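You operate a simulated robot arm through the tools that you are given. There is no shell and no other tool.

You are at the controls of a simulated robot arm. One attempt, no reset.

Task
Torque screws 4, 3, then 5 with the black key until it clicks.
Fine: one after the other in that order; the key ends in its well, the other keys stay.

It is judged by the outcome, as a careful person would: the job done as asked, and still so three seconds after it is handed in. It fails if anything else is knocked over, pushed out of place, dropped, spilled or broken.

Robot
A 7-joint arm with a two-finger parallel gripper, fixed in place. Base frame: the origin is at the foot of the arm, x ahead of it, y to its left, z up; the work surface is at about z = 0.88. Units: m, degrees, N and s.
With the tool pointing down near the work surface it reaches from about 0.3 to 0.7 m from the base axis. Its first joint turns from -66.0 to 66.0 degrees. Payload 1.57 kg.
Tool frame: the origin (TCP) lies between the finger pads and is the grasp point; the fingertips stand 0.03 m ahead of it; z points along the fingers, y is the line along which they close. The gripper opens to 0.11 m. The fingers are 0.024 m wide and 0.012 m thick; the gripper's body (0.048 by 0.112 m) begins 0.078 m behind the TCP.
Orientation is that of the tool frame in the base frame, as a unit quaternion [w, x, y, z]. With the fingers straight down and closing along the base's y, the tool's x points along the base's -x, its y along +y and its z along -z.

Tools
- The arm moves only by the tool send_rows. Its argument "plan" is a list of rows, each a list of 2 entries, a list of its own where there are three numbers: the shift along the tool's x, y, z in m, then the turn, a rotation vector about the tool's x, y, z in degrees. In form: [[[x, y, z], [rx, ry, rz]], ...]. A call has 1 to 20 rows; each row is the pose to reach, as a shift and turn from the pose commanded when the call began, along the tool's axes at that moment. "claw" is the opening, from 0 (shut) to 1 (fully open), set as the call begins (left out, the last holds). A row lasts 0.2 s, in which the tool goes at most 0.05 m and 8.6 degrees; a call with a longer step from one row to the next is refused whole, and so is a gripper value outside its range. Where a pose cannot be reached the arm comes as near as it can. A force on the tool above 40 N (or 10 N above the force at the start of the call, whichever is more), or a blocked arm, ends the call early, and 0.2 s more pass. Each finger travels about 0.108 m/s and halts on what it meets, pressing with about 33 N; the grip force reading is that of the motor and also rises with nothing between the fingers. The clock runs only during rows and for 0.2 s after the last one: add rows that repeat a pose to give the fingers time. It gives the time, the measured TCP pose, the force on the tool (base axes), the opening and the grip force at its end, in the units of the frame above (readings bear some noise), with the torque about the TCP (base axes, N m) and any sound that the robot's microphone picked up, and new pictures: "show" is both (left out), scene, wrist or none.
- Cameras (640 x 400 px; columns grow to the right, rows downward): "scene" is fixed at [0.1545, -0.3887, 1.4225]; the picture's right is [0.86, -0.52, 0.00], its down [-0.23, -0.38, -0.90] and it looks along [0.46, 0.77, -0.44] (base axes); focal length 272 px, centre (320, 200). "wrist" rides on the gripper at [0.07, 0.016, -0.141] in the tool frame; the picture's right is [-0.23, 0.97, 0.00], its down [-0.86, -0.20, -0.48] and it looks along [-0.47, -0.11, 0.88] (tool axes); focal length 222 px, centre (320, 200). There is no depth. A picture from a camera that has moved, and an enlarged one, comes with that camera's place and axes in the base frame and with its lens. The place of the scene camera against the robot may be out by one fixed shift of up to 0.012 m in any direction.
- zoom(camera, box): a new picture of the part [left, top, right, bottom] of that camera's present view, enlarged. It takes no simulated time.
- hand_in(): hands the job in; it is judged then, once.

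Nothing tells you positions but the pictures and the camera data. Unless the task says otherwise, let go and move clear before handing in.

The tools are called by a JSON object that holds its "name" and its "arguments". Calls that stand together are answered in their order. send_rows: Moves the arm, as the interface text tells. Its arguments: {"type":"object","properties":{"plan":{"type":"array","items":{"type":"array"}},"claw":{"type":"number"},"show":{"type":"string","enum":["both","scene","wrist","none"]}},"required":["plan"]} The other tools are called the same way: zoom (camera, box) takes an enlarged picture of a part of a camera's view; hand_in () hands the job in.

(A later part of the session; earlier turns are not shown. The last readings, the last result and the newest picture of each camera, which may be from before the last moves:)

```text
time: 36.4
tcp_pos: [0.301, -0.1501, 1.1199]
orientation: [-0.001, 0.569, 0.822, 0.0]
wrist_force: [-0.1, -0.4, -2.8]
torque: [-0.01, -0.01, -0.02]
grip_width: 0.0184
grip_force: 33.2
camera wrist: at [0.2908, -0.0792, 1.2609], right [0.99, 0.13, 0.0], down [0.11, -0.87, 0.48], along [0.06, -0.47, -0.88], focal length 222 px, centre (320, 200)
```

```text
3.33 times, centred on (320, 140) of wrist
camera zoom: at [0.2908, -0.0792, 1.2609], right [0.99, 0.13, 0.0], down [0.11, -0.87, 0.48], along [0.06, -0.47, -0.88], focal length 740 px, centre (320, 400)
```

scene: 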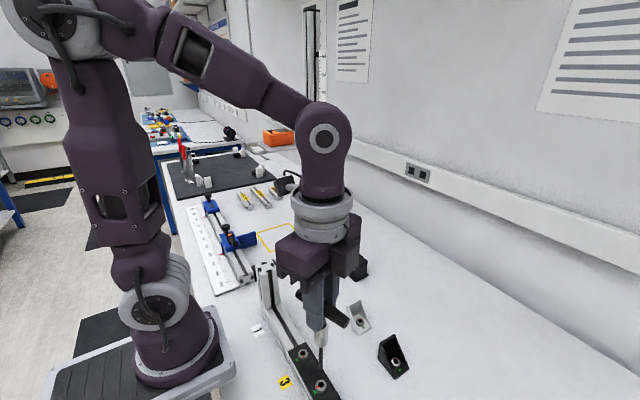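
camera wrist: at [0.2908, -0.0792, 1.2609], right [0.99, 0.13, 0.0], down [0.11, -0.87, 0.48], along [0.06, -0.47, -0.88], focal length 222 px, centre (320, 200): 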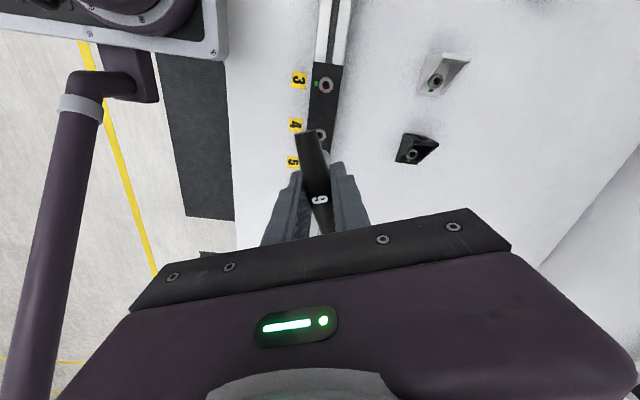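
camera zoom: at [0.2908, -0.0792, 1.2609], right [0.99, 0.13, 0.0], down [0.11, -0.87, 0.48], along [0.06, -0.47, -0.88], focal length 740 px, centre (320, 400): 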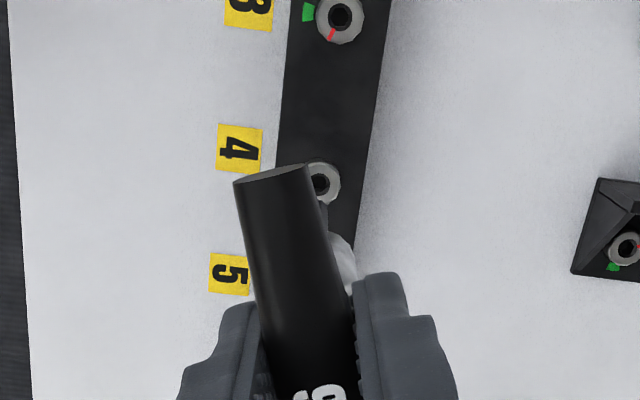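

Screw 4's red mark sits at the green mark. Now moving over screw 3 (y≈-0.085), rotating the key back counter-clockwise to about +37° so its hex matches the socket.

{"name": "send_rows", "arguments": {"plan": [[[0.0045, 0.0016, 0], [0, 0, -7.7]], [[0.009, 0.0033, 0], [0, 0, -15.4]], [[0.0135, 0.005, 0], [0, 0, -23.1]], [[0.018, 0.0067, 0], [0, 0, -30.8]], [[0.0225, 0.0084, 0], [0, 0, -38.5]], [[0.027, 0.0101, 0], [0, 0, -46.2]], [[0.0315, 0.0118, 0], [0, 0, -53.9]], [[0.036, 0.0135, 0], [0, 0, -61.6]], [[0.0405, 0.0152, 0], [0, 0, -69.3]], [[0.045, 0.0169, 0], [0, 0, -77]], [[0.0495, 0.0186, 0], [0, 0, -84.7]], [[0.054, 0.0203, 0], [0, 0, -92.4]], [[0.0585, 0.022, 0], [0, 0, -100]], [[0.06173, 0.02308, 0], [0, 0, -107]], [[0.06173, 0.02308, 0], [0, 0, -107]], [[0.06173, 0.02308, 0], [0, 0, -107]]]}}

{"name": "zoom", "arguments": {"camera": "scene", "box": [283, 325, 323, 350]}}

{"name": "zoom", "arguments": {"camera": "scene", "box": [283, 340, 323, 365]}}

{"name": "zoom", "arguments": {"camera": "wrist", "box": [290, 110, 354, 150]}}

```text
time: 39.8
tcp_pos: [0.3014, -0.0846, 1.1188]
orientation: [0.001, -0.322, 0.947, 0.0]
wrist_force: [-0.1, -1.4, -1.8]
torque: [0.0, 0.01, -0.01]
grip_width: 0.0189
grip_force: 32.8
camera wrist: at [0.2349, -0.1139, 1.2606], right [-0.41, 0.91, 0.0], down [0.8, 0.36, 0.48], along [0.44, 0.2, -0.88], focal length 222 px, centre (320, 200)
```

scene: 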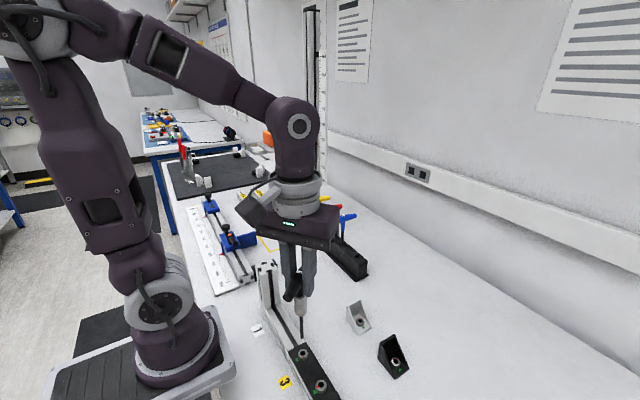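
wrist: 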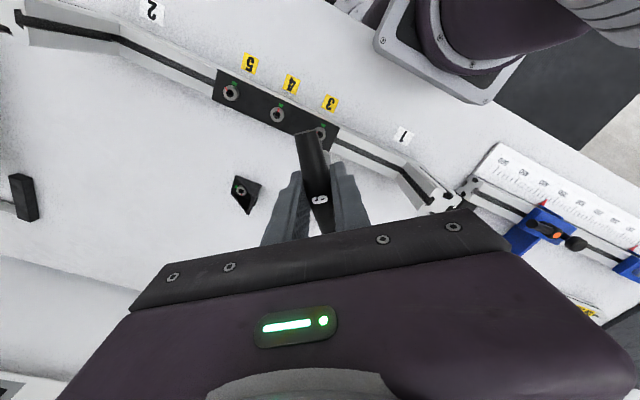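

```text
16.00 times, centred on (303, 338) of scene
camera zoom: at [0.1545, -0.3887, 1.4225], right [0.86, -0.52, 0.0], down [-0.23, -0.38, -0.9], along [0.46, 0.77, -0.44], focal length 4349 px, centre (592, -2000)
```

zoom: 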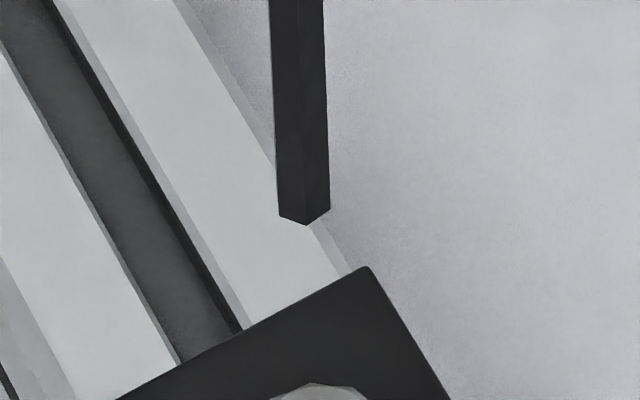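

```text
16.00 times, centred on (303, 352) of scene
camera zoom: at [0.1545, -0.3887, 1.4225], right [0.86, -0.52, 0.0], down [-0.23, -0.38, -0.9], along [0.46, 0.77, -0.44], focal length 4349 px, centre (592, -2240)
```

zoom: 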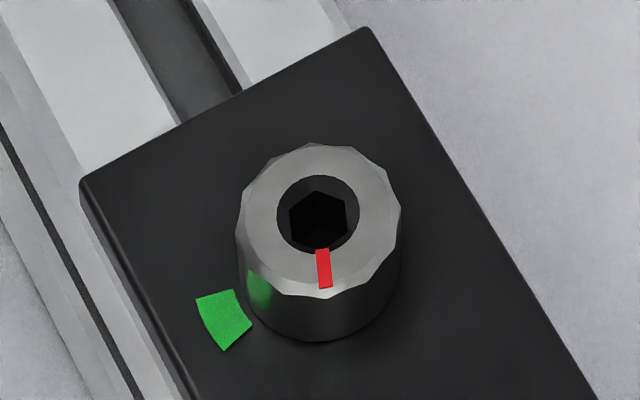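

```text
10.00 times, centred on (322, 130) of wrist
camera zoom: at [0.2349, -0.1139, 1.2606], right [-0.41, 0.91, 0.0], down [0.8, 0.36, 0.48], along [0.44, 0.2, -0.88], focal length 2221 px, centre (300, 900)
```

zoom: 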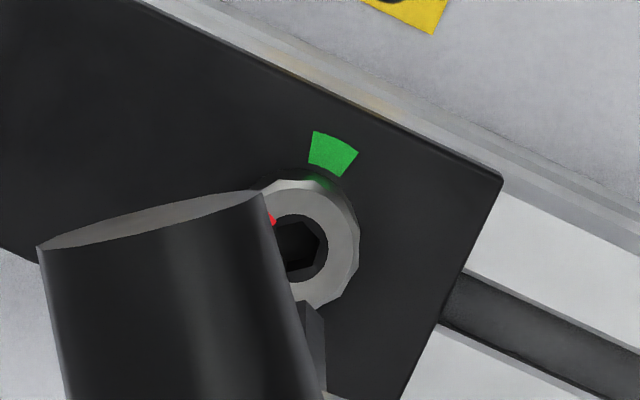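

Screw 3 is below; the tip looks offset by about half a millimetre, so I'll correct that while lowering to just above the head and checking.

{"name": "send_rows", "arguments": {"plan": [[[0.00014, -0.0006, 0.01], [0, 0, 0]], [[0.00014, -0.0006, 0.02], [0, 0, 0]], [[0.00014, -0.0006, 0.03], [0, 0, 0]], [[0.00014, -0.0006, 0.036], [0, 0, 0]], [[0.00014, -0.0006, 0.036], [0, 0, 0]], [[0.00014, -0.0006, 0.036], [0, 0, 0]]], "show": "scene"}}

{"name": "zoom", "arguments": {"camera": "scene", "box": [283, 340, 323, 365]}}

{"name": "zoom", "arguments": {"camera": "wrist", "box": [290, 110, 354, 150]}}

```text
time: 41.2
tcp_pos: [0.3008, -0.0841, 1.0831]
orientation: [0.0, -0.322, 0.947, -0.001]
wrist_force: [-0.2, 0.5, -2.2]
torque: [0.02, 0.01, 0.02]
grip_width: 0.0188
grip_force: 32.9
```

scene: 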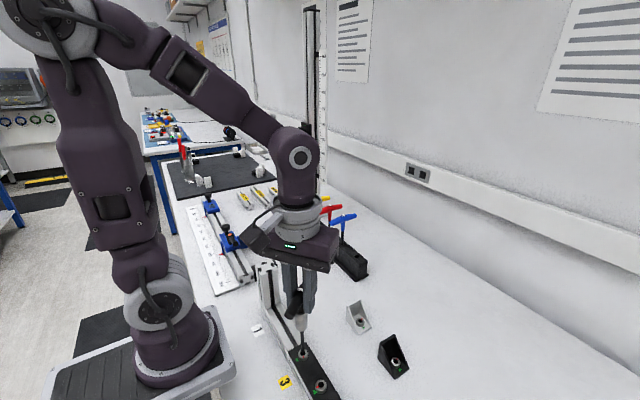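

```text
16.00 times, centred on (303, 352) of scene
camera zoom: at [0.1545, -0.3887, 1.4225], right [0.86, -0.52, 0.0], down [-0.23, -0.38, -0.9], along [0.46, 0.77, -0.44], focal length 4349 px, centre (592, -2240)
```

zoom: 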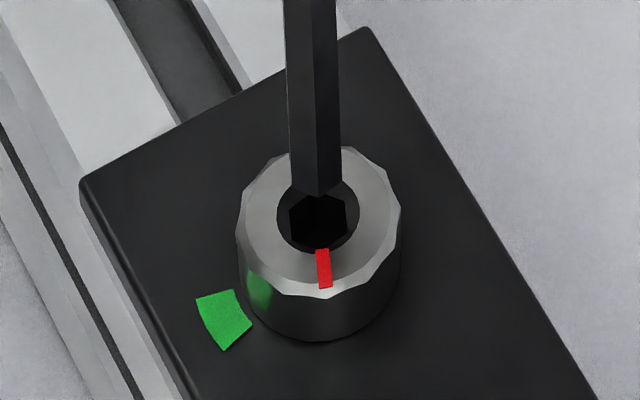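

```text
10.00 times, centred on (322, 130) of wrist
camera zoom: at [0.235, -0.1145, 1.2246], right [-0.41, 0.91, 0.0], down [0.8, 0.36, 0.48], along [0.44, 0.2, -0.88], focal length 2221 px, centre (300, 900)
```

zoom: 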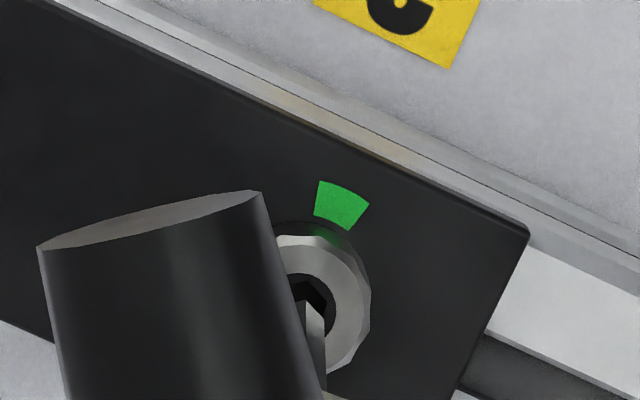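

Lateral alignment and hex orientation look right for screw 3. Lowering into the socket in small steps.

{"name": "send_rows", "arguments": {"plan": [[[0, 0, 0.002], [0, 0, 0]], [[0, 0, 0.004], [0, 0, 0]], [[0, 0, 0.006], [0, 0, 0]], [[0, 0, 0.008], [0, 0, 0]], [[0, 0, 0.009], [0, 0, 0]], [[0, 0, 0.009], [0, 0, 0]]], "show": "none"}}

{"name": "zoom", "arguments": {"camera": "scene", "box": [283, 340, 323, 365]}}

{"name": "zoom", "arguments": {"camera": "wrist", "box": [290, 110, 354, 150]}}

```text
time: 42.6
tcp_pos: [0.3013, -0.0842, 1.0732]
orientation: [0.0, -0.322, 0.947, 0.0]
wrist_force: [0.4, 0.1, -1.9]
torque: [-0.02, -0.01, 0.0]
grip_width: 0.0188
grip_force: 33.2
```

```text
16.00 times, centred on (303, 352) of scene
camera zoom: at [0.1545, -0.3887, 1.4225], right [0.86, -0.52, 0.0], down [-0.23, -0.38, -0.9], along [0.46, 0.77, -0.44], focal length 4349 px, centre (592, -2240)
```

zoom: 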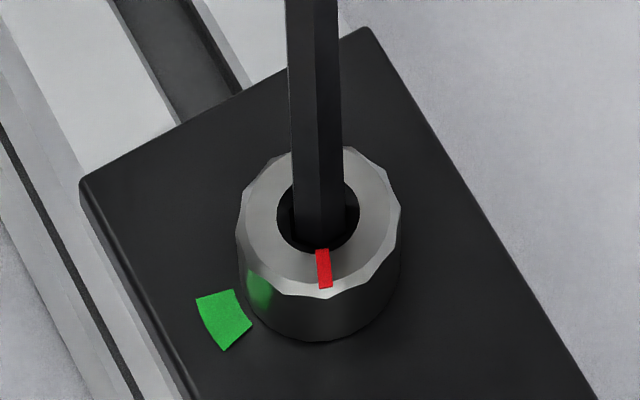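

```text
10.00 times, centred on (322, 130) of wrist
camera zoom: at [0.2353, -0.1144, 1.2155], right [-0.41, 0.91, 0.0], down [0.8, 0.36, 0.48], along [0.44, 0.2, -0.88], focal length 2221 px, centre (300, 900)
```

zoom: 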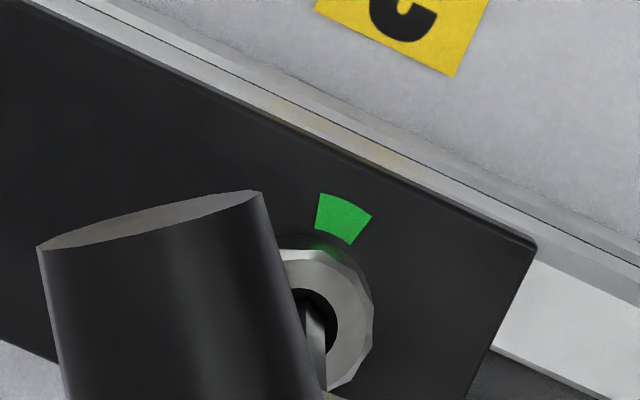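

{"name": "send_rows", "arguments": {"plan": [[[0, 0, 0.0015], [0, 0, 0]], [[0, 0, 0.003], [0, 0, 0]], [[0, 0, 0.0045], [0, 0, 0]], [[0, 0, 0.006], [0, 0, 0]], [[0, 0, 0.006], [0, 0, 0]]], "show": "none"}}

{"name": "zoom", "arguments": {"camera": "scene", "box": [283, 340, 323, 365]}}

```text
time: 43.8
tcp_pos: [0.3005, -0.0843, 1.0679]
orientation: [0.0, -0.321, 0.947, 0.001]
wrist_force: [-1.0, -0.5, -2.1]
torque: [-0.02, 0.01, 0.02]
grip_width: 0.0186
grip_force: 33.3
```

```text
16.00 times, centred on (303, 352) of scene
camera zoom: at [0.1545, -0.3887, 1.4225], right [0.86, -0.52, 0.0], down [-0.23, -0.38, -0.9], along [0.46, 0.77, -0.44], focal length 4349 px, centre (592, -2240)
```

zoom: 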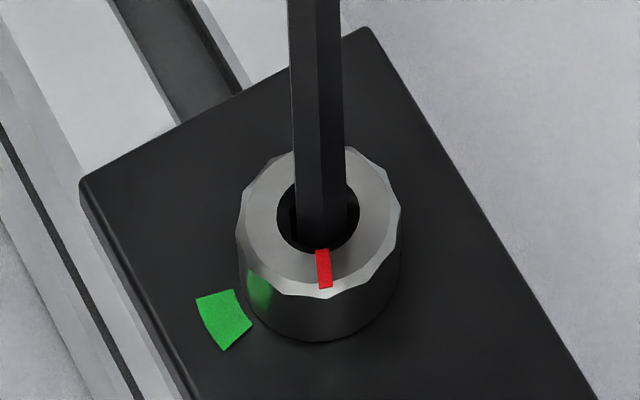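

{"name": "send_rows", "arguments": {"plan": [[[0, 0, 0.0005], [0, 0, 0]], [[0, 0, 0.0005], [0, 0, 4]], [[0, 0, 0.0005], [0, 0, 8]], [[0, 0, 0.0005], [0, 0, 12]], [[0, 0, 0.0005], [0, 0, 16]], [[0, 0, 0.0005], [0, 0, 16]]], "show": "none"}}

{"name": "zoom", "arguments": {"camera": "scene", "box": [283, 340, 323, 365]}}

```text
time: 45.2
tcp_pos: [0.3009, -0.0831, 1.0672]
orientation: [0.0, -0.186, 0.983, 0.0]
wrist_force: [-0.5, -0.4, -2.3]
torque: [-0.01, -0.01, 0.03]
grip_width: 0.0187
grip_force: 33.3
```

```text
16.00 times, centred on (303, 352) of scene
camera zoom: at [0.1545, -0.3887, 1.4225], right [0.86, -0.52, 0.0], down [-0.23, -0.38, -0.9], along [0.46, 0.77, -0.44], focal length 4349 px, centre (592, -2240)
```

zoom: 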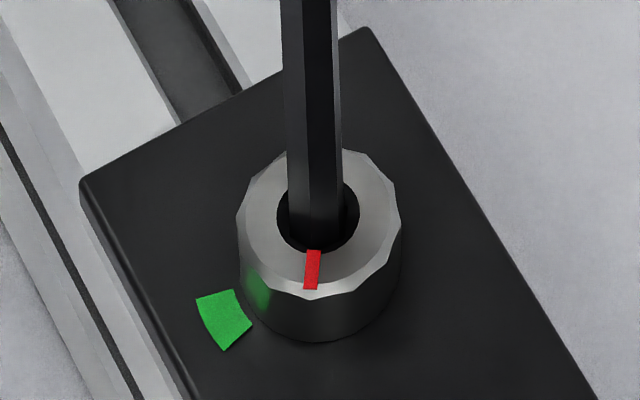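

Screw 3 is turning with the key. Continuing clockwise.

{"name": "send_rows", "arguments": {"plan": [[[0, 0, 0], [0, 0, 4]], [[0, 0, 0], [0, 0, 8]], [[0, 0, 0], [0, 0, 12]], [[0, 0, 0], [0, 0, 16]], [[0, 0, 0], [0, 0, 20]], [[0, 0, 0], [0, 0, 24]], [[0, 0, 0], [0, 0, 28]], [[0, 0, 0], [0, 0, 32]], [[0, 0, 0], [0, 0, 32]]], "show": "none"}}

{"name": "zoom", "arguments": {"camera": "scene", "box": [283, 340, 323, 365]}}

```text
time: 47.2
tcp_pos: [0.3004, -0.0838, 1.068]
orientation: [0.0, 0.092, 0.996, 0.0]
wrist_force: [0.0, -0.6, -1.7]
torque: [-0.03, -0.03, 0.16]
grip_width: 0.0186
grip_force: 33.3
```

```text
16.00 times, centred on (303, 352) of scene
camera zoom: at [0.1545, -0.3887, 1.4225], right [0.86, -0.52, 0.0], down [-0.23, -0.38, -0.9], along [0.46, 0.77, -0.44], focal length 4349 px, centre (592, -2240)
```

zoom: 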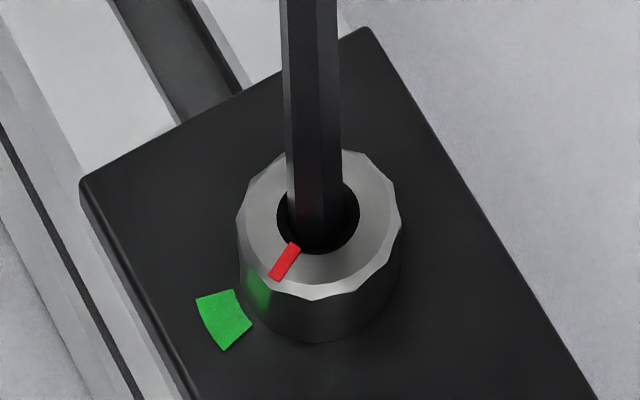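

{"name": "send_rows", "arguments": {"plan": [[[0, 0, 0], [0, 0, 4]], [[0, 0, 0], [0, 0, 8]], [[0, 0, 0], [0, 0, 12]], [[0, 0, 0], [0, 0, 16]], [[0, 0, 0], [0, 0, 20]], [[0, 0, 0], [0, 0, 24]], [[0, 0, 0], [0, 0, 28]], [[0, 0, 0], [0, 0, 28]]], "show": "none"}}

{"name": "zoom", "arguments": {"camera": "scene", "box": [283, 340, 323, 365]}}

```text
time: 49.0
tcp_pos: [0.3007, -0.0841, 1.0673]
orientation: [0.0, 0.33, 0.944, 0.0]
wrist_force: [0.3, -3.9, -0.8]
torque: [-0.34, -0.18, 0.23]
grip_width: 0.0189
grip_force: 33.1
```

```text
16.00 times, centred on (303, 352) of scene
camera zoom: at [0.1545, -0.3887, 1.4224], right [0.86, -0.52, 0.0], down [-0.23, -0.38, -0.9], along [0.46, 0.77, -0.44], focal length 4349 px, centre (592, -2240)
```

zoom: 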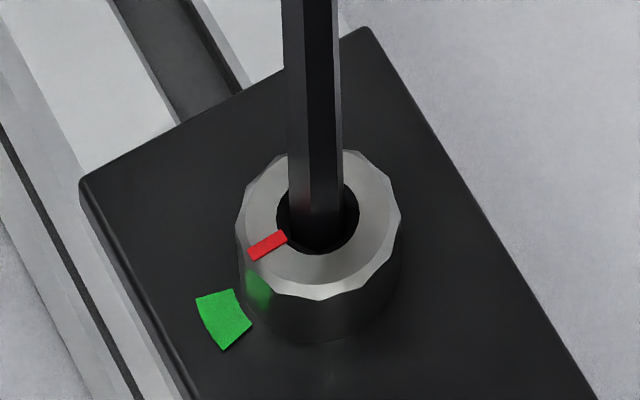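

{"name": "send_rows", "arguments": {"plan": [[[-0.0003, -0.0004, 0], [0, 0, 2]], [[-0.0003, -0.0004, 0], [0, 0, 4]], [[-0.0003, -0.0004, 0], [0, 0, 4]]], "show": "none"}}

{"name": "zoom", "arguments": {"camera": "scene", "box": [283, 340, 323, 365]}}

```text
time: 49.8
tcp_pos: [0.3009, -0.0849, 1.0684]
orientation: [0.0, 0.363, 0.932, 0.001]
wrist_force: [0.4, -0.1, -1.6]
torque: [0.02, 0.03, 0.31]
grip_width: 0.0186
grip_force: 32.6
```

```text
16.00 times, centred on (303, 352) of scene
camera zoom: at [0.1545, -0.3887, 1.4225], right [0.86, -0.52, 0.0], down [-0.23, -0.38, -0.9], along [0.46, 0.77, -0.44], focal length 4349 px, centre (592, -2240)
```

zoom: 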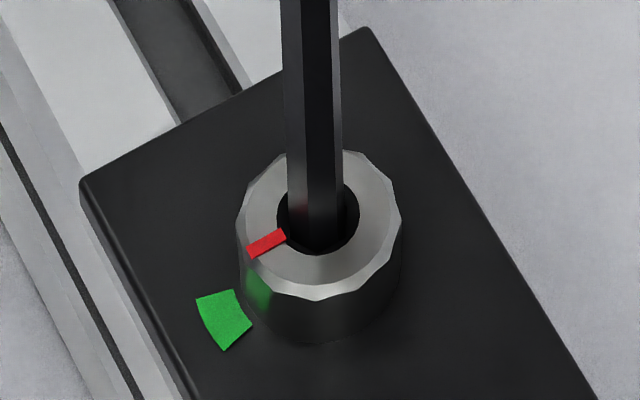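

Lateral load is gone after the small shift, and torque is rising to 0.31 N·m. Continuing toward the click.

{"name": "send_rows", "arguments": {"plan": [[[0, 0, 0], [0, 0, 2]], [[0, 0, 0], [0, 0, 4]], [[0, 0, 0], [0, 0, 4]]], "show": "none"}}

{"name": "send_rows", "arguments": {"plan": [[[0, 0, 0], [0, 0, 1]], [[0, 0, 0], [0, 0, 2]], [[0, 0, 0], [0, 0, 2]]], "show": "none"}}

```text
time: 50.6
tcp_pos: [0.3017, -0.0846, 1.0671]
orientation: [0.0, 0.395, 0.919, 0.0]
wrist_force: [0.2, -0.1, -1.3]
torque: [0.03, 0.0, 0.44]
grip_width: 0.0186
grip_force: 32.8
```

```text
time: 51.4
tcp_pos: [0.2997, -0.0858, 1.0681]
orientation: [0.0, 0.411, 0.912, 0.0]
wrist_force: [-0.3, 0.2, -1.9]
torque: [-0.01, 0.0, 0.53]
grip_width: 0.0187
grip_force: 32.7
```

{"name": "send_rows", "arguments": {"plan": [[[0, 0, 0], [0, 0, 1]], [[0, 0, 0], [0, 0, 1]]], "show": "none"}}

{"name": "send_rows", "arguments": {"plan": [[[0, 0, 0], [0, 0, 0.5]], [[0, 0, 0], [0, 0, 0.5]]], "show": "none"}}

```text
time: 52.0
tcp_pos: [0.3015, -0.086, 1.068]
orientation: [0.0, 0.418, 0.908, 0.0]
wrist_force: [0.1, 0.3, -2.2]
torque: [0.02, -0.01, 0.57]
grip_width: 0.0189
grip_force: 32.9
```

```text
time: 52.6
tcp_pos: [0.3014, -0.0853, 1.0671]
orientation: [0.0, 0.423, 0.906, 0.001]
wrist_force: [1.1, -0.2, -1.9]
torque: [-0.03, 0.0, 0.57]
grip_width: 0.0187
grip_force: 32.8
```

{"name": "send_rows", "arguments": {"plan": [[[0, 0, 0], [0, 0, 0.7]], [[0, 0, 0], [0, 0, 0.7]]], "show": "none"}}

```text
time: 53.2
tcp_pos: [0.3007, -0.0848, 1.0687]
orientation: [0.0, 0.428, 0.904, 0.0]
wrist_force: [-0.6, -0.2, -2.0]
torque: [0.02, 0.05, 0.01]
grip_width: 0.0185
grip_force: 33.2
```

The limiter released again at about 0.6 N·m, so screw 3 is torqued. Lifting out and verifying its mark.

{"name": "send_rows", "arguments": {"plan": [[[0, 0, -0.004], [0, 0, 0]], [[0, 0, -0.01], [0, 0, 0]], [[0, 0, -0.02], [0, 0, 0]], [[0, 0, -0.035], [0, 0, 0]], [[0, 0, -0.052], [0, 0, 0]], [[0, 0, -0.052], [0, 0, 0]]]}}

{"name": "zoom", "arguments": {"camera": "scene", "box": [283, 340, 323, 365]}}

{"name": "zoom", "arguments": {"camera": "scene", "box": [300, 370, 340, 395]}}

{"name": "zoom", "arguments": {"camera": "wrist", "box": [240, 80, 400, 200]}}

```text
time: 54.6
tcp_pos: [0.3007, -0.0854, 1.1197]
orientation: [0.0, 0.429, 0.903, 0.0]
wrist_force: [0.1, -0.3, -2.6]
torque: [-0.04, 0.01, 0.01]
grip_width: 0.0187
grip_force: 32.9
camera wrist: at [0.2689, -0.0219, 1.2612], right [0.9, 0.44, 0.0], down [0.39, -0.79, 0.48], along [0.21, -0.43, -0.88], focal length 222 px, centre (320, 200)
```

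scene: 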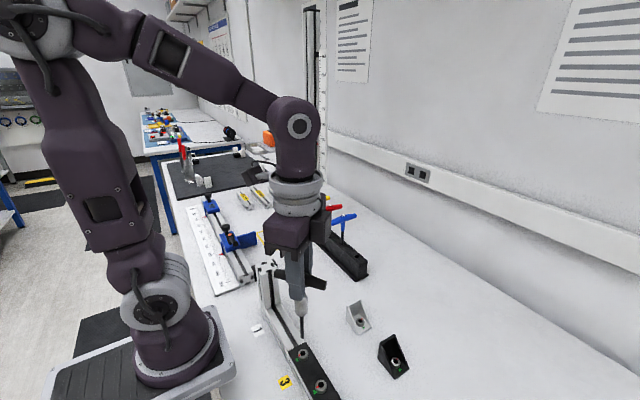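
wrist: 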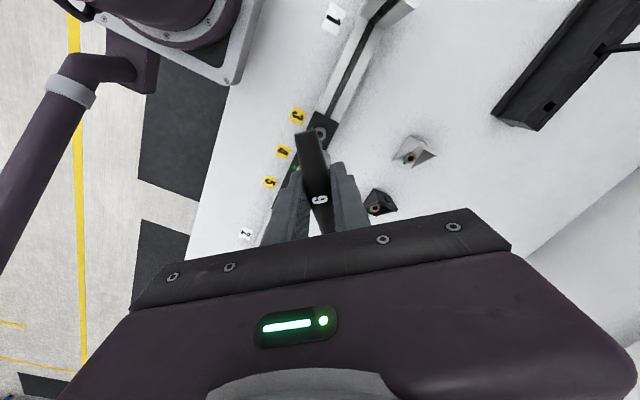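

```text
16.00 times, centred on (303, 352) of scene
camera zoom: at [0.1545, -0.3887, 1.4225], right [0.86, -0.52, 0.0], down [-0.23, -0.38, -0.9], along [0.46, 0.77, -0.44], focal length 4349 px, centre (592, -2240)
```

zoom: 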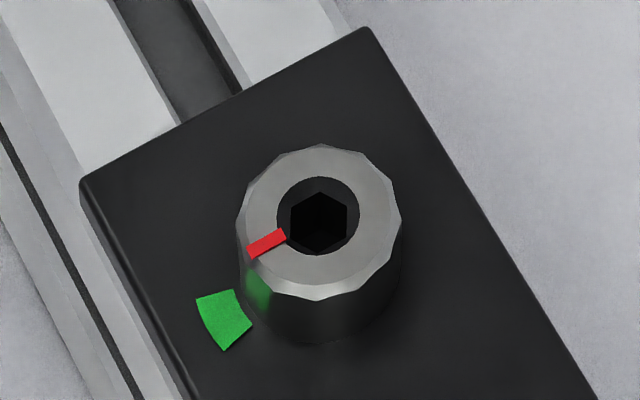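

```text
16.00 times, centred on (320, 382) of scene
camera zoom: at [0.1545, -0.3887, 1.4225], right [0.86, -0.52, 0.0], down [-0.23, -0.38, -0.9], along [0.46, 0.77, -0.44], focal length 4349 px, centre (320, -2720)
```

zoom: 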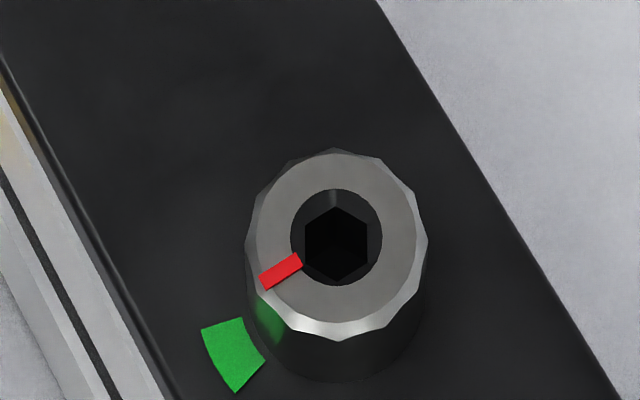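

```text
3.33 times, centred on (320, 140) of wrist
camera zoom: at [0.2689, -0.0219, 1.2612], right [0.9, 0.44, 0.0], down [0.39, -0.79, 0.48], along [0.21, -0.43, -0.88], focal length 740 px, centre (320, 400)
```

zoom: 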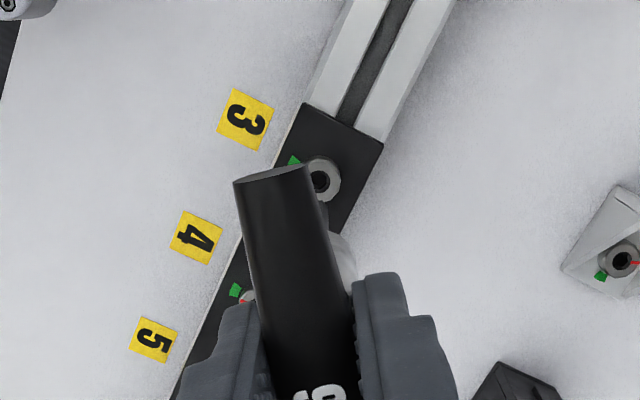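

Screws 3 and 4 both show red at the green mark. Moving to screw 5 (y≈-0.217), rotating the key to about +30° for its socket.

{"name": "send_rows", "arguments": {"plan": [[[-0.00925, -0.0076, 0], [0, 0, -7.4]], [[-0.0185, -0.0152, 0], [0, 0, -14.8]], [[-0.02775, -0.0228, 0], [0, 0, -22.2]], [[-0.037, -0.0304, 0], [0, 0, -29.6]], [[-0.04625, -0.038, 0], [0, 0, -37]], [[-0.0555, -0.0456, 0], [0, 0, -44.4]], [[-0.06475, -0.0532, 0], [0, 0, -51.8]], [[-0.074, -0.0608, 0], [0, 0, -59.2]], [[-0.08325, -0.0684, 0], [0, 0, -66.6]], [[-0.0925, -0.076, 0], [0, 0, -74]], [[-0.10171, -0.08358, 0], [0, 0, -81.2]], [[-0.10171, -0.08358, 0], [0, 0, -81.2]], [[-0.10171, -0.08358, 0], [0, 0, -81.2]]]}}

{"name": "zoom", "arguments": {"camera": "wrist", "box": [290, 110, 354, 150]}}

{"name": "zoom", "arguments": {"camera": "scene", "box": [290, 330, 402, 400]}}

```text
time: 57.4
tcp_pos: [0.3011, -0.2183, 1.1189]
orientation: [0.0, -0.263, 0.965, 0.0]
wrist_force: [0.2, 0.5, -1.3]
torque: [0.03, 0.0, 0.0]
grip_width: 0.0185
grip_force: 33.2
camera wrist: at [0.2321, -0.2389, 1.2609], right [-0.3, 0.95, 0.0], down [0.84, 0.26, 0.48], along [0.46, 0.14, -0.88], focal length 222 px, centre (320, 200)
```

scene: 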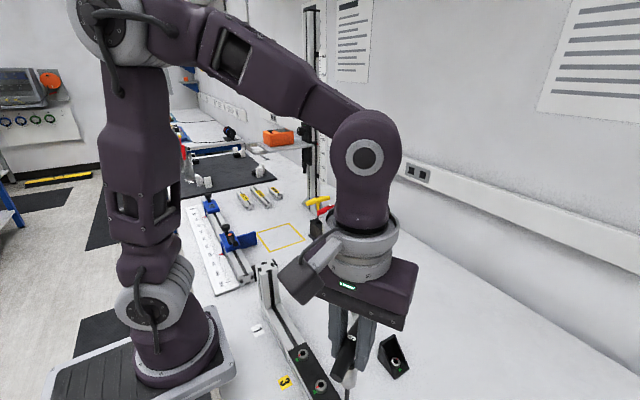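
wrist: 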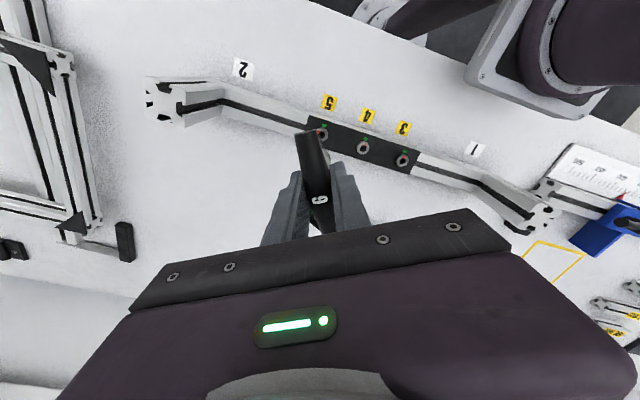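

```text
10.00 times, centred on (322, 130) of wrist
camera zoom: at [0.2321, -0.2389, 1.2609], right [-0.3, 0.95, 0.0], down [0.84, 0.26, 0.48], along [0.46, 0.14, -0.88], focal length 2221 px, centre (300, 900)
```

zoom: 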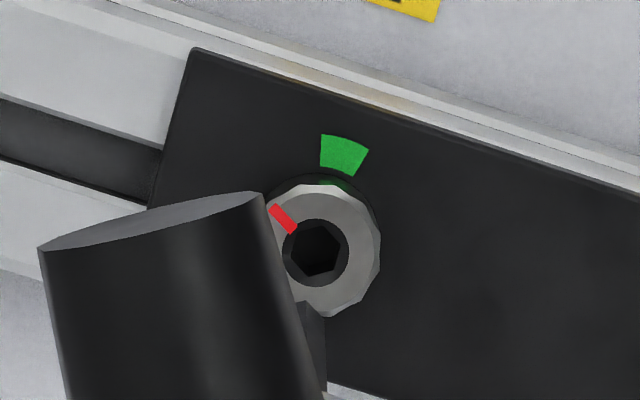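

```text
5.71 times, centred on (346, 365) of scene
camera zoom: at [0.1545, -0.3887, 1.4225], right [0.86, -0.52, 0.0], down [-0.23, -0.38, -0.9], along [0.46, 0.77, -0.44], focal length 1553 px, centre (171, -743)
```

zoom: 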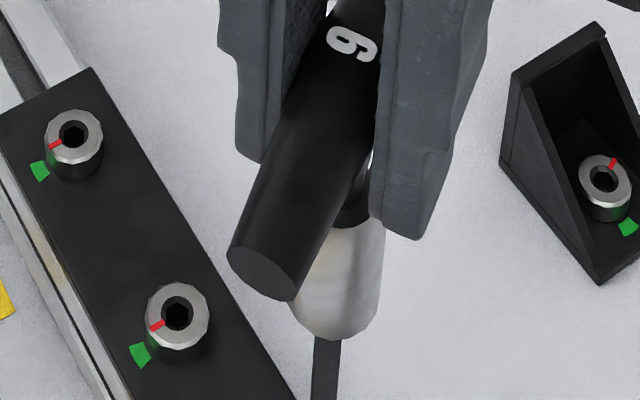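

Screw 5 looks about 1–2 mm off my earlier estimate, so I'll measure all three screws in this same wrist view to calibrate.

{"name": "zoom", "arguments": {"camera": "wrist", "box": [343, 135, 383, 160]}}

{"name": "zoom", "arguments": {"camera": "wrist", "box": [383, 148, 423, 173]}}

{"name": "zoom", "arguments": {"camera": "wrist", "box": [302, 122, 342, 147]}}

```text
16.00 times, centred on (363, 148) of wrist
camera zoom: at [0.2321, -0.2389, 1.2609], right [-0.3, 0.95, 0.0], down [0.84, 0.26, 0.48], along [0.46, 0.14, -0.88], focal length 3554 px, centre (-368, 1040)
```

zoom: 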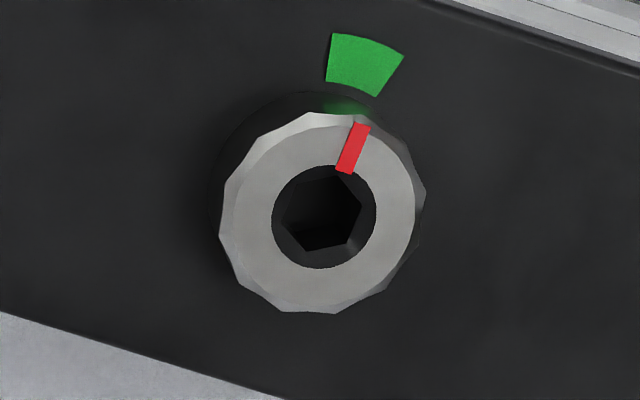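

```text
16.00 times, centred on (403, 160) of wrist
camera zoom: at [0.2321, -0.2389, 1.2609], right [-0.3, 0.95, 0.0], down [0.84, 0.26, 0.48], along [0.46, 0.14, -0.88], focal length 3554 px, centre (-1008, 832)
```

zoom: 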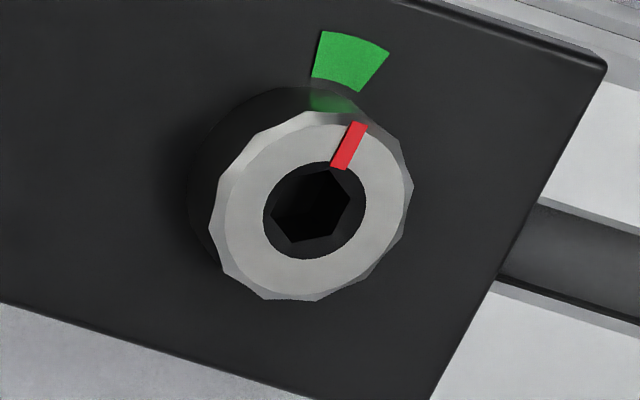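

```text
16.00 times, centred on (322, 134) of wrist
camera zoom: at [0.2321, -0.2389, 1.2609], right [-0.3, 0.95, 0.0], down [0.84, 0.26, 0.48], along [0.46, 0.14, -0.88], focal length 3554 px, centre (288, 1248)
```

zoom: 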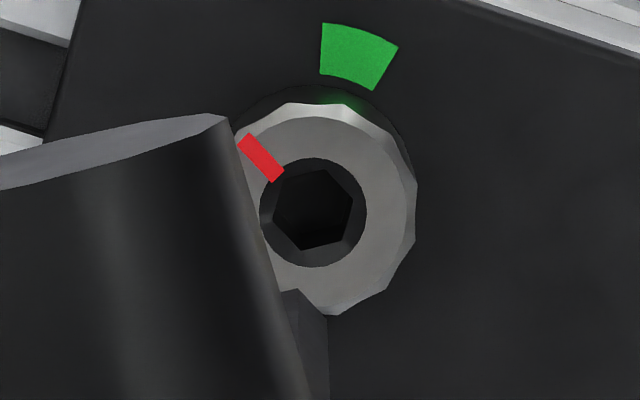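

The three screws are uniformly spaced at 0.066 m, and the tip needs to shift about 1.6 mm towards +y for screw 5. I'll apply that, lower to just above the head, and verify at close range.

{"name": "send_rows", "arguments": {"plan": [[[-0.00107, 0.00123, 0.01], [0, 0, 0]], [[-0.00107, 0.00123, 0.02], [0, 0, 0]], [[-0.00107, 0.00123, 0.028], [0, 0, 0]], [[-0.00107, 0.00123, 0.034], [0, 0, 0]], [[-0.00107, 0.00123, 0.034], [0, 0, 0]], [[-0.00107, 0.00123, 0.034], [0, 0, 0]]]}}

{"name": "zoom", "arguments": {"camera": "wrist", "box": [302, 125, 342, 150]}}

{"name": "zoom", "arguments": {"camera": "scene", "box": [320, 375, 360, 400]}}

```text
time: 58.8
tcp_pos: [0.3019, -0.2147, 1.0854]
orientation: [0.0, -0.263, 0.965, 0.0]
wrist_force: [-0.1, -0.5, -2.0]
torque: [-0.01, -0.01, -0.02]
grip_width: 0.0185
grip_force: 32.6
camera wrist: at [0.232, -0.2369, 1.2265], right [-0.3, 0.95, 0.0], down [0.84, 0.26, 0.48], along [0.46, 0.14, -0.88], focal length 222 px, centre (320, 200)
```

scene: 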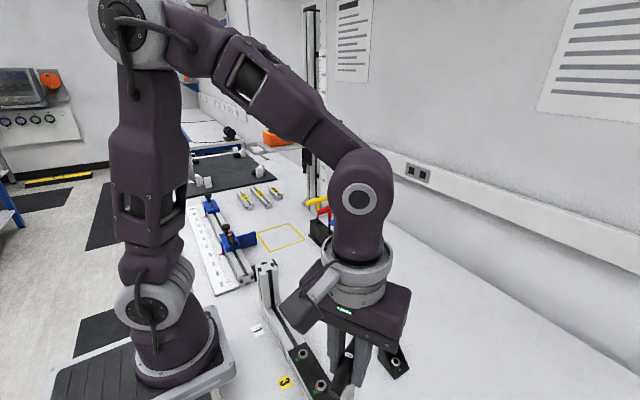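
wrist: 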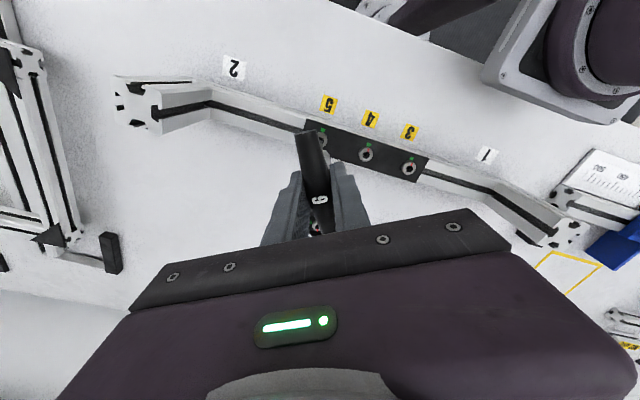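

```text
16.00 times, centred on (322, 138) of wrist
camera zoom: at [0.232, -0.2369, 1.2265], right [-0.3, 0.95, 0.0], down [0.84, 0.26, 0.48], along [0.46, 0.14, -0.88], focal length 3554 px, centre (288, 1200)
```

zoom: 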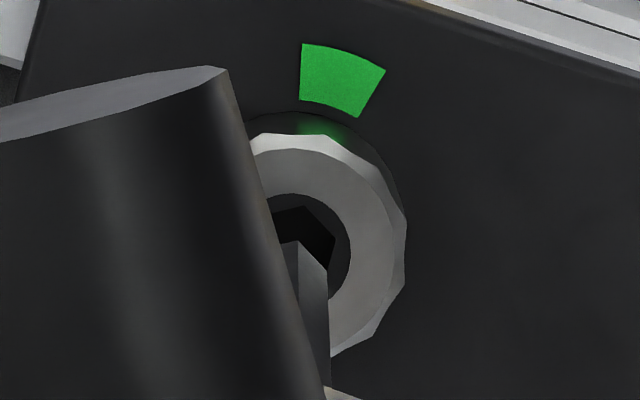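

```text
16.00 times, centred on (340, 388) of scene
camera zoom: at [0.1545, -0.3887, 1.4225], right [0.86, -0.52, 0.0], down [-0.23, -0.38, -0.9], along [0.46, 0.77, -0.44], focal length 4349 px, centre (0, -2800)
```

zoom: 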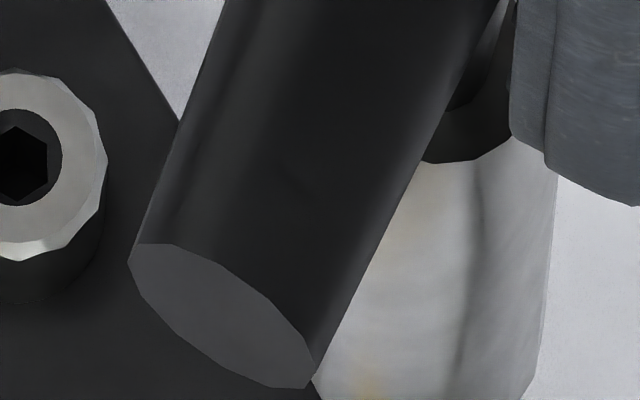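

At close range the tip is centred laterally within about 0.2 mm, with a residual of about 0.5 mm along x. Correcting that and lowering carefully into screw 5.

{"name": "send_rows", "arguments": {"plan": [[[-0.0005, -0.0001, 0.002], [0, 0, 0]], [[-0.0005, -0.0001, 0.004], [0, 0, 0]], [[-0.0005, -0.0001, 0.006], [0, 0, 0]], [[-0.0005, -0.0001, 0.008], [0, 0, 0]], [[-0.0005, -0.0001, 0.01], [0, 0, 0]], [[-0.0005, -0.0001, 0.01], [0, 0, 0]]], "show": "none"}}

{"name": "zoom", "arguments": {"camera": "wrist", "box": [302, 125, 342, 150]}}

```text
time: 60.2
tcp_pos: [0.3013, -0.2151, 1.074]
orientation: [0.0, -0.263, 0.965, 0.001]
wrist_force: [0.1, -0.6, -1.6]
torque: [-0.03, -0.01, -0.01]
grip_width: 0.0189
grip_force: 32.8
```

```text
16.00 times, centred on (322, 138) of wrist
camera zoom: at [0.2327, -0.2367, 1.2169], right [-0.3, 0.95, 0.0], down [0.84, 0.26, 0.48], along [0.46, 0.14, -0.88], focal length 3554 px, centre (288, 1200)
```

zoom: 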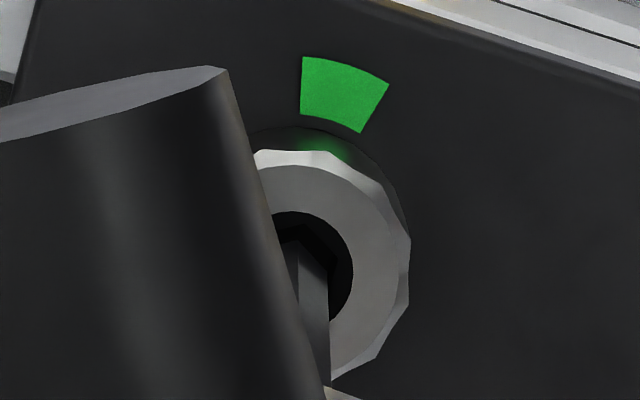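

{"name": "send_rows", "arguments": {"plan": [[[0, 0.0003, 0.0015], [0, 0, 0]], [[0, 0.0003, 0.003], [0, 0, 0]], [[0, 0.0003, 0.0045], [0, 0, 0]], [[0, 0.0003, 0.006], [0, 0, 0]], [[0, 0.0003, 0.007], [0, 0, 0]], [[0, 0.0003, 0.007], [0, 0, 0]]], "show": "none"}}

{"name": "zoom", "arguments": {"camera": "wrist", "box": [302, 125, 342, 150]}}

```text
time: 61.6
tcp_pos: [0.3006, -0.2146, 1.0685]
orientation: [0.0, -0.263, 0.965, 0.0]
wrist_force: [0.3, -0.9, -1.6]
torque: [-0.02, 0.01, -0.02]
grip_width: 0.0186
grip_force: 33.2
```

```text
16.00 times, centred on (322, 138) of wrist
camera zoom: at [0.2326, -0.2364, 1.2102], right [-0.3, 0.95, 0.0], down [0.84, 0.26, 0.48], along [0.46, 0.14, -0.88], focal length 3554 px, centre (288, 1200)
```

zoom: 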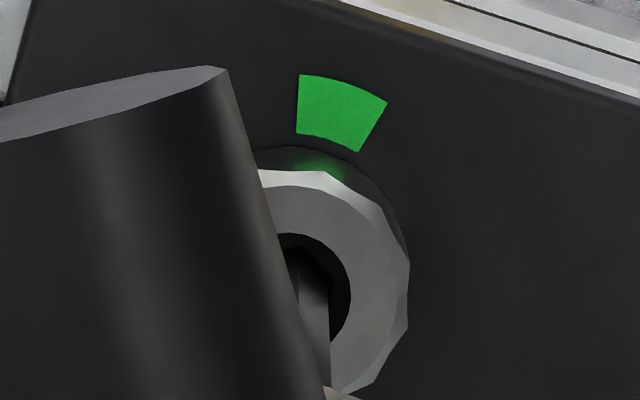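

The key is seated without resistance. Starting to turn screw 5 clockwise.

{"name": "send_rows", "arguments": {"plan": [[[0, 0, 0.0006], [0, 0, 0]], [[0, 0, 0.0006], [0, 0, 4]], [[0, 0, 0.0006], [0, 0, 8]], [[0, 0, 0.0006], [0, 0, 12]], [[0, 0, 0.0006], [0, 0, 16]], [[0, 0, 0.0006], [0, 0, 16]]], "show": "none"}}

{"name": "zoom", "arguments": {"camera": "wrist", "box": [302, 125, 342, 150]}}

```text
time: 63.0
tcp_pos: [0.301, -0.2144, 1.068]
orientation: [0.001, -0.126, 0.992, 0.001]
wrist_force: [0.0, 0.4, -1.8]
torque: [0.02, -0.01, 0.04]
grip_width: 0.0184
grip_force: 33.6
```

```text
16.00 times, centred on (322, 138) of wrist
camera zoom: at [0.2291, -0.2167, 1.2093], right [-0.02, 1.0, 0.0], down [0.88, 0.02, 0.48], along [0.48, 0.01, -0.88], focal length 3554 px, centre (288, 1200)
```

zoom: 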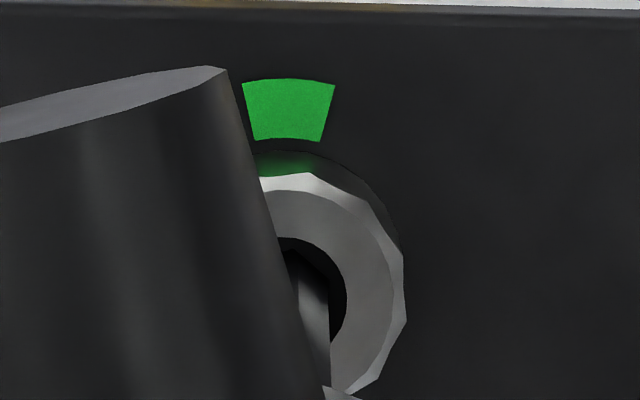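

{"name": "send_rows", "arguments": {"plan": [[[0, 0, 0], [0, 0, 4]], [[0, 0, 0], [0, 0, 8]], [[0, 0, 0], [0, 0, 12]], [[0, 0, 0], [0, 0, 16]], [[0, 0, 0], [0, 0, 20]], [[0, 0, 0], [0, 0, 24]], [[0, 0, 0], [0, 0, 28]], [[0, 0, 0], [0, 0, 28]]], "show": "none"}}

{"name": "zoom", "arguments": {"camera": "wrist", "box": [302, 125, 342, 150]}}

```text
time: 64.8
tcp_pos: [0.3013, -0.2147, 1.0677]
orientation: [0.0, 0.118, 0.993, 0.0]
wrist_force: [0.8, 0.2, -1.4]
torque: [-0.02, -0.01, 0.12]
grip_width: 0.0187
grip_force: 33.4
```

```text
16.00 times, centred on (322, 138) of wrist
camera zoom: at [0.2368, -0.1829, 1.2093], right [0.45, 0.89, 0.0], down [0.78, -0.39, 0.48], along [0.43, -0.21, -0.88], focal length 3554 px, centre (288, 1200)
```

zoom: 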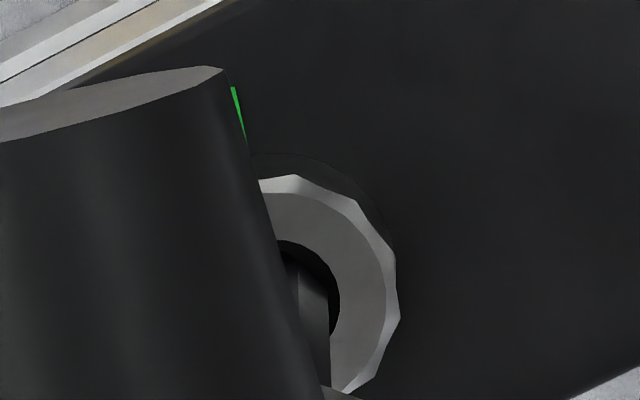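

{"name": "send_rows", "arguments": {"plan": [[[0, -0.0003, 0], [0, 0, 4]], [[0, -0.0003, 0], [0, 0, 8]], [[0, -0.0003, 0], [0, 0, 12]], [[0, -0.0003, 0], [0, 0, 16]], [[0, -0.0003, 0], [0, 0, 20]], [[0, -0.0003, 0], [0, 0, 24]], [[0, -0.0003, 0], [0, 0, 24]]], "show": "none"}}

{"name": "zoom", "arguments": {"camera": "wrist", "box": [302, 125, 342, 150]}}

```text
time: 66.4
tcp_pos: [0.302, -0.214, 1.0684]
orientation: [-0.001, 0.322, 0.947, 0.0]
wrist_force: [0.2, -0.6, -2.0]
torque: [0.03, 0.01, 0.25]
grip_width: 0.0185
grip_force: 32.9
```

```text
16.00 times, centred on (322, 138) of wrist
camera zoom: at [0.2555, -0.1601, 1.2096], right [0.77, 0.63, 0.0], down [0.56, -0.68, 0.48], along [0.3, -0.37, -0.88], focal length 3554 px, centre (288, 1200)
```

zoom: 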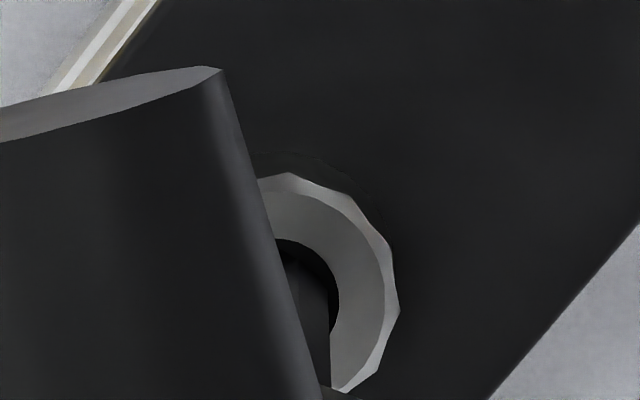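

Torque is 0.25 N·m with no side load, the same profile as the other two. Stepping towards the click.

{"name": "send_rows", "arguments": {"plan": [[[0, 0, 0], [0, 0, 2]], [[0, 0, 0], [0, 0, 4]], [[0, 0, 0], [0, 0, 6]], [[0, 0, 0], [0, 0, 6]]], "show": "none"}}

{"name": "send_rows", "arguments": {"plan": [[[0, 0, 0], [0, 0, 1.5]], [[0, 0, 0], [0, 0, 3]], [[0, 0, 0], [0, 0, 3]]], "show": "none"}}

```text
time: 67.4
tcp_pos: [0.3007, -0.215, 1.0684]
orientation: [0.0, 0.37, 0.929, 0.001]
wrist_force: [0.7, 0.7, -2.6]
torque: [0.03, -0.02, 0.32]
grip_width: 0.0189
grip_force: 32.7
```

```text
time: 68.2
tcp_pos: [0.3016, -0.2159, 1.0676]
orientation: [0.0, 0.395, 0.919, 0.0]
wrist_force: [0.4, 0.3, -1.7]
torque: [0.0, 0.01, 0.43]
grip_width: 0.0187
grip_force: 33.1
```

{"name": "send_rows", "arguments": {"plan": [[[0, 0, 0], [0, 0, 1]], [[0, 0, 0], [0, 0, 2]], [[0, 0, 0], [0, 0, 3]], [[0, 0, 0], [0, 0, 3]]], "show": "none"}}

{"name": "send_rows", "arguments": {"plan": [[[0, 0, 0], [0, 0, 1]], [[0, 0, 0], [0, 0, 1]]], "show": "none"}}

```text
time: 69.2
tcp_pos: [0.3013, -0.2153, 1.0687]
orientation: [0.0, 0.419, 0.908, 0.0]
wrist_force: [-0.1, 1.2, -1.1]
torque: [-0.04, 0.01, 0.52]
grip_width: 0.0187
grip_force: 32.8
```

```text
time: 69.8
tcp_pos: [0.3013, -0.2138, 1.0681]
orientation: [0.0, 0.426, 0.905, 0.0]
wrist_force: [-0.4, -0.9, -1.8]
torque: [-0.06, -0.02, -0.05]
grip_width: 0.0187
grip_force: 33.3
```

The limiter released at about 0.6 N·m on screw 5 as well. Lifting straight out and verifying.

{"name": "send_rows", "arguments": {"plan": [[[0, 0, -0.004], [0, 0, 0]], [[0, 0, -0.01], [0, 0, 0]], [[0, 0, -0.02], [0, 0, 0]], [[0, 0, -0.035], [0, 0, 0]], [[0, 0, -0.055], [0, 0, 0]], [[0, 0, -0.08], [0, 0, 0]], [[0, 0, -0.1], [0, 0, 0]], [[0, 0, -0.1], [0, 0, 0]]]}}

{"name": "zoom", "arguments": {"camera": "wrist", "box": [256, 60, 384, 140]}}

```text
time: 71.6
tcp_pos: [0.3018, -0.2148, 1.1684]
orientation: [0.0, 0.427, 0.904, 0.0]
wrist_force: [0.5, -0.5, -2.1]
torque: [-0.01, -0.02, 0.01]
grip_width: 0.0186
grip_force: 32.8
camera wrist: at [0.2692, -0.151, 1.3098], right [0.9, 0.44, 0.0], down [0.39, -0.79, 0.48], along [0.21, -0.43, -0.88], focal length 222 px, centre (320, 200)
```

scene: 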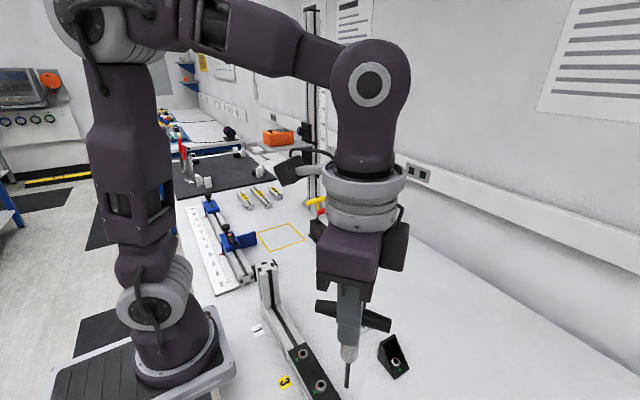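
wrist: 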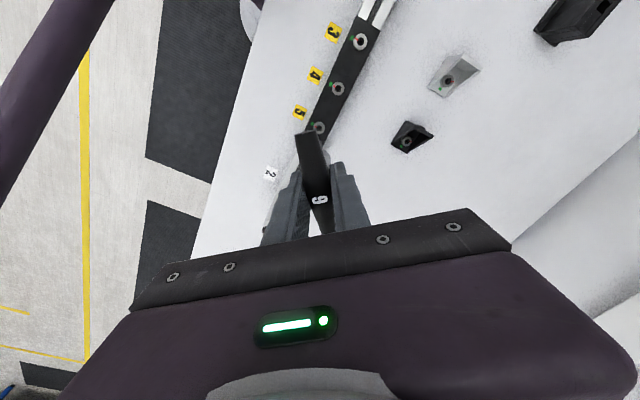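

```text
5.00 times, centred on (320, 100) of wrist
camera zoom: at [0.2692, -0.151, 1.3098], right [0.9, 0.44, 0.0], down [0.39, -0.79, 0.48], along [0.21, -0.43, -0.88], focal length 1111 px, centre (320, 700)
```

zoom: 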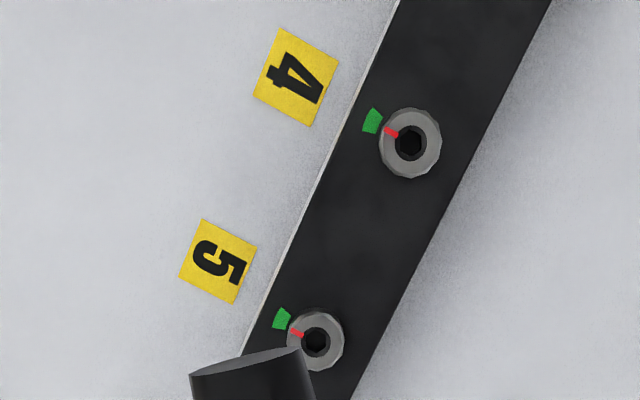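

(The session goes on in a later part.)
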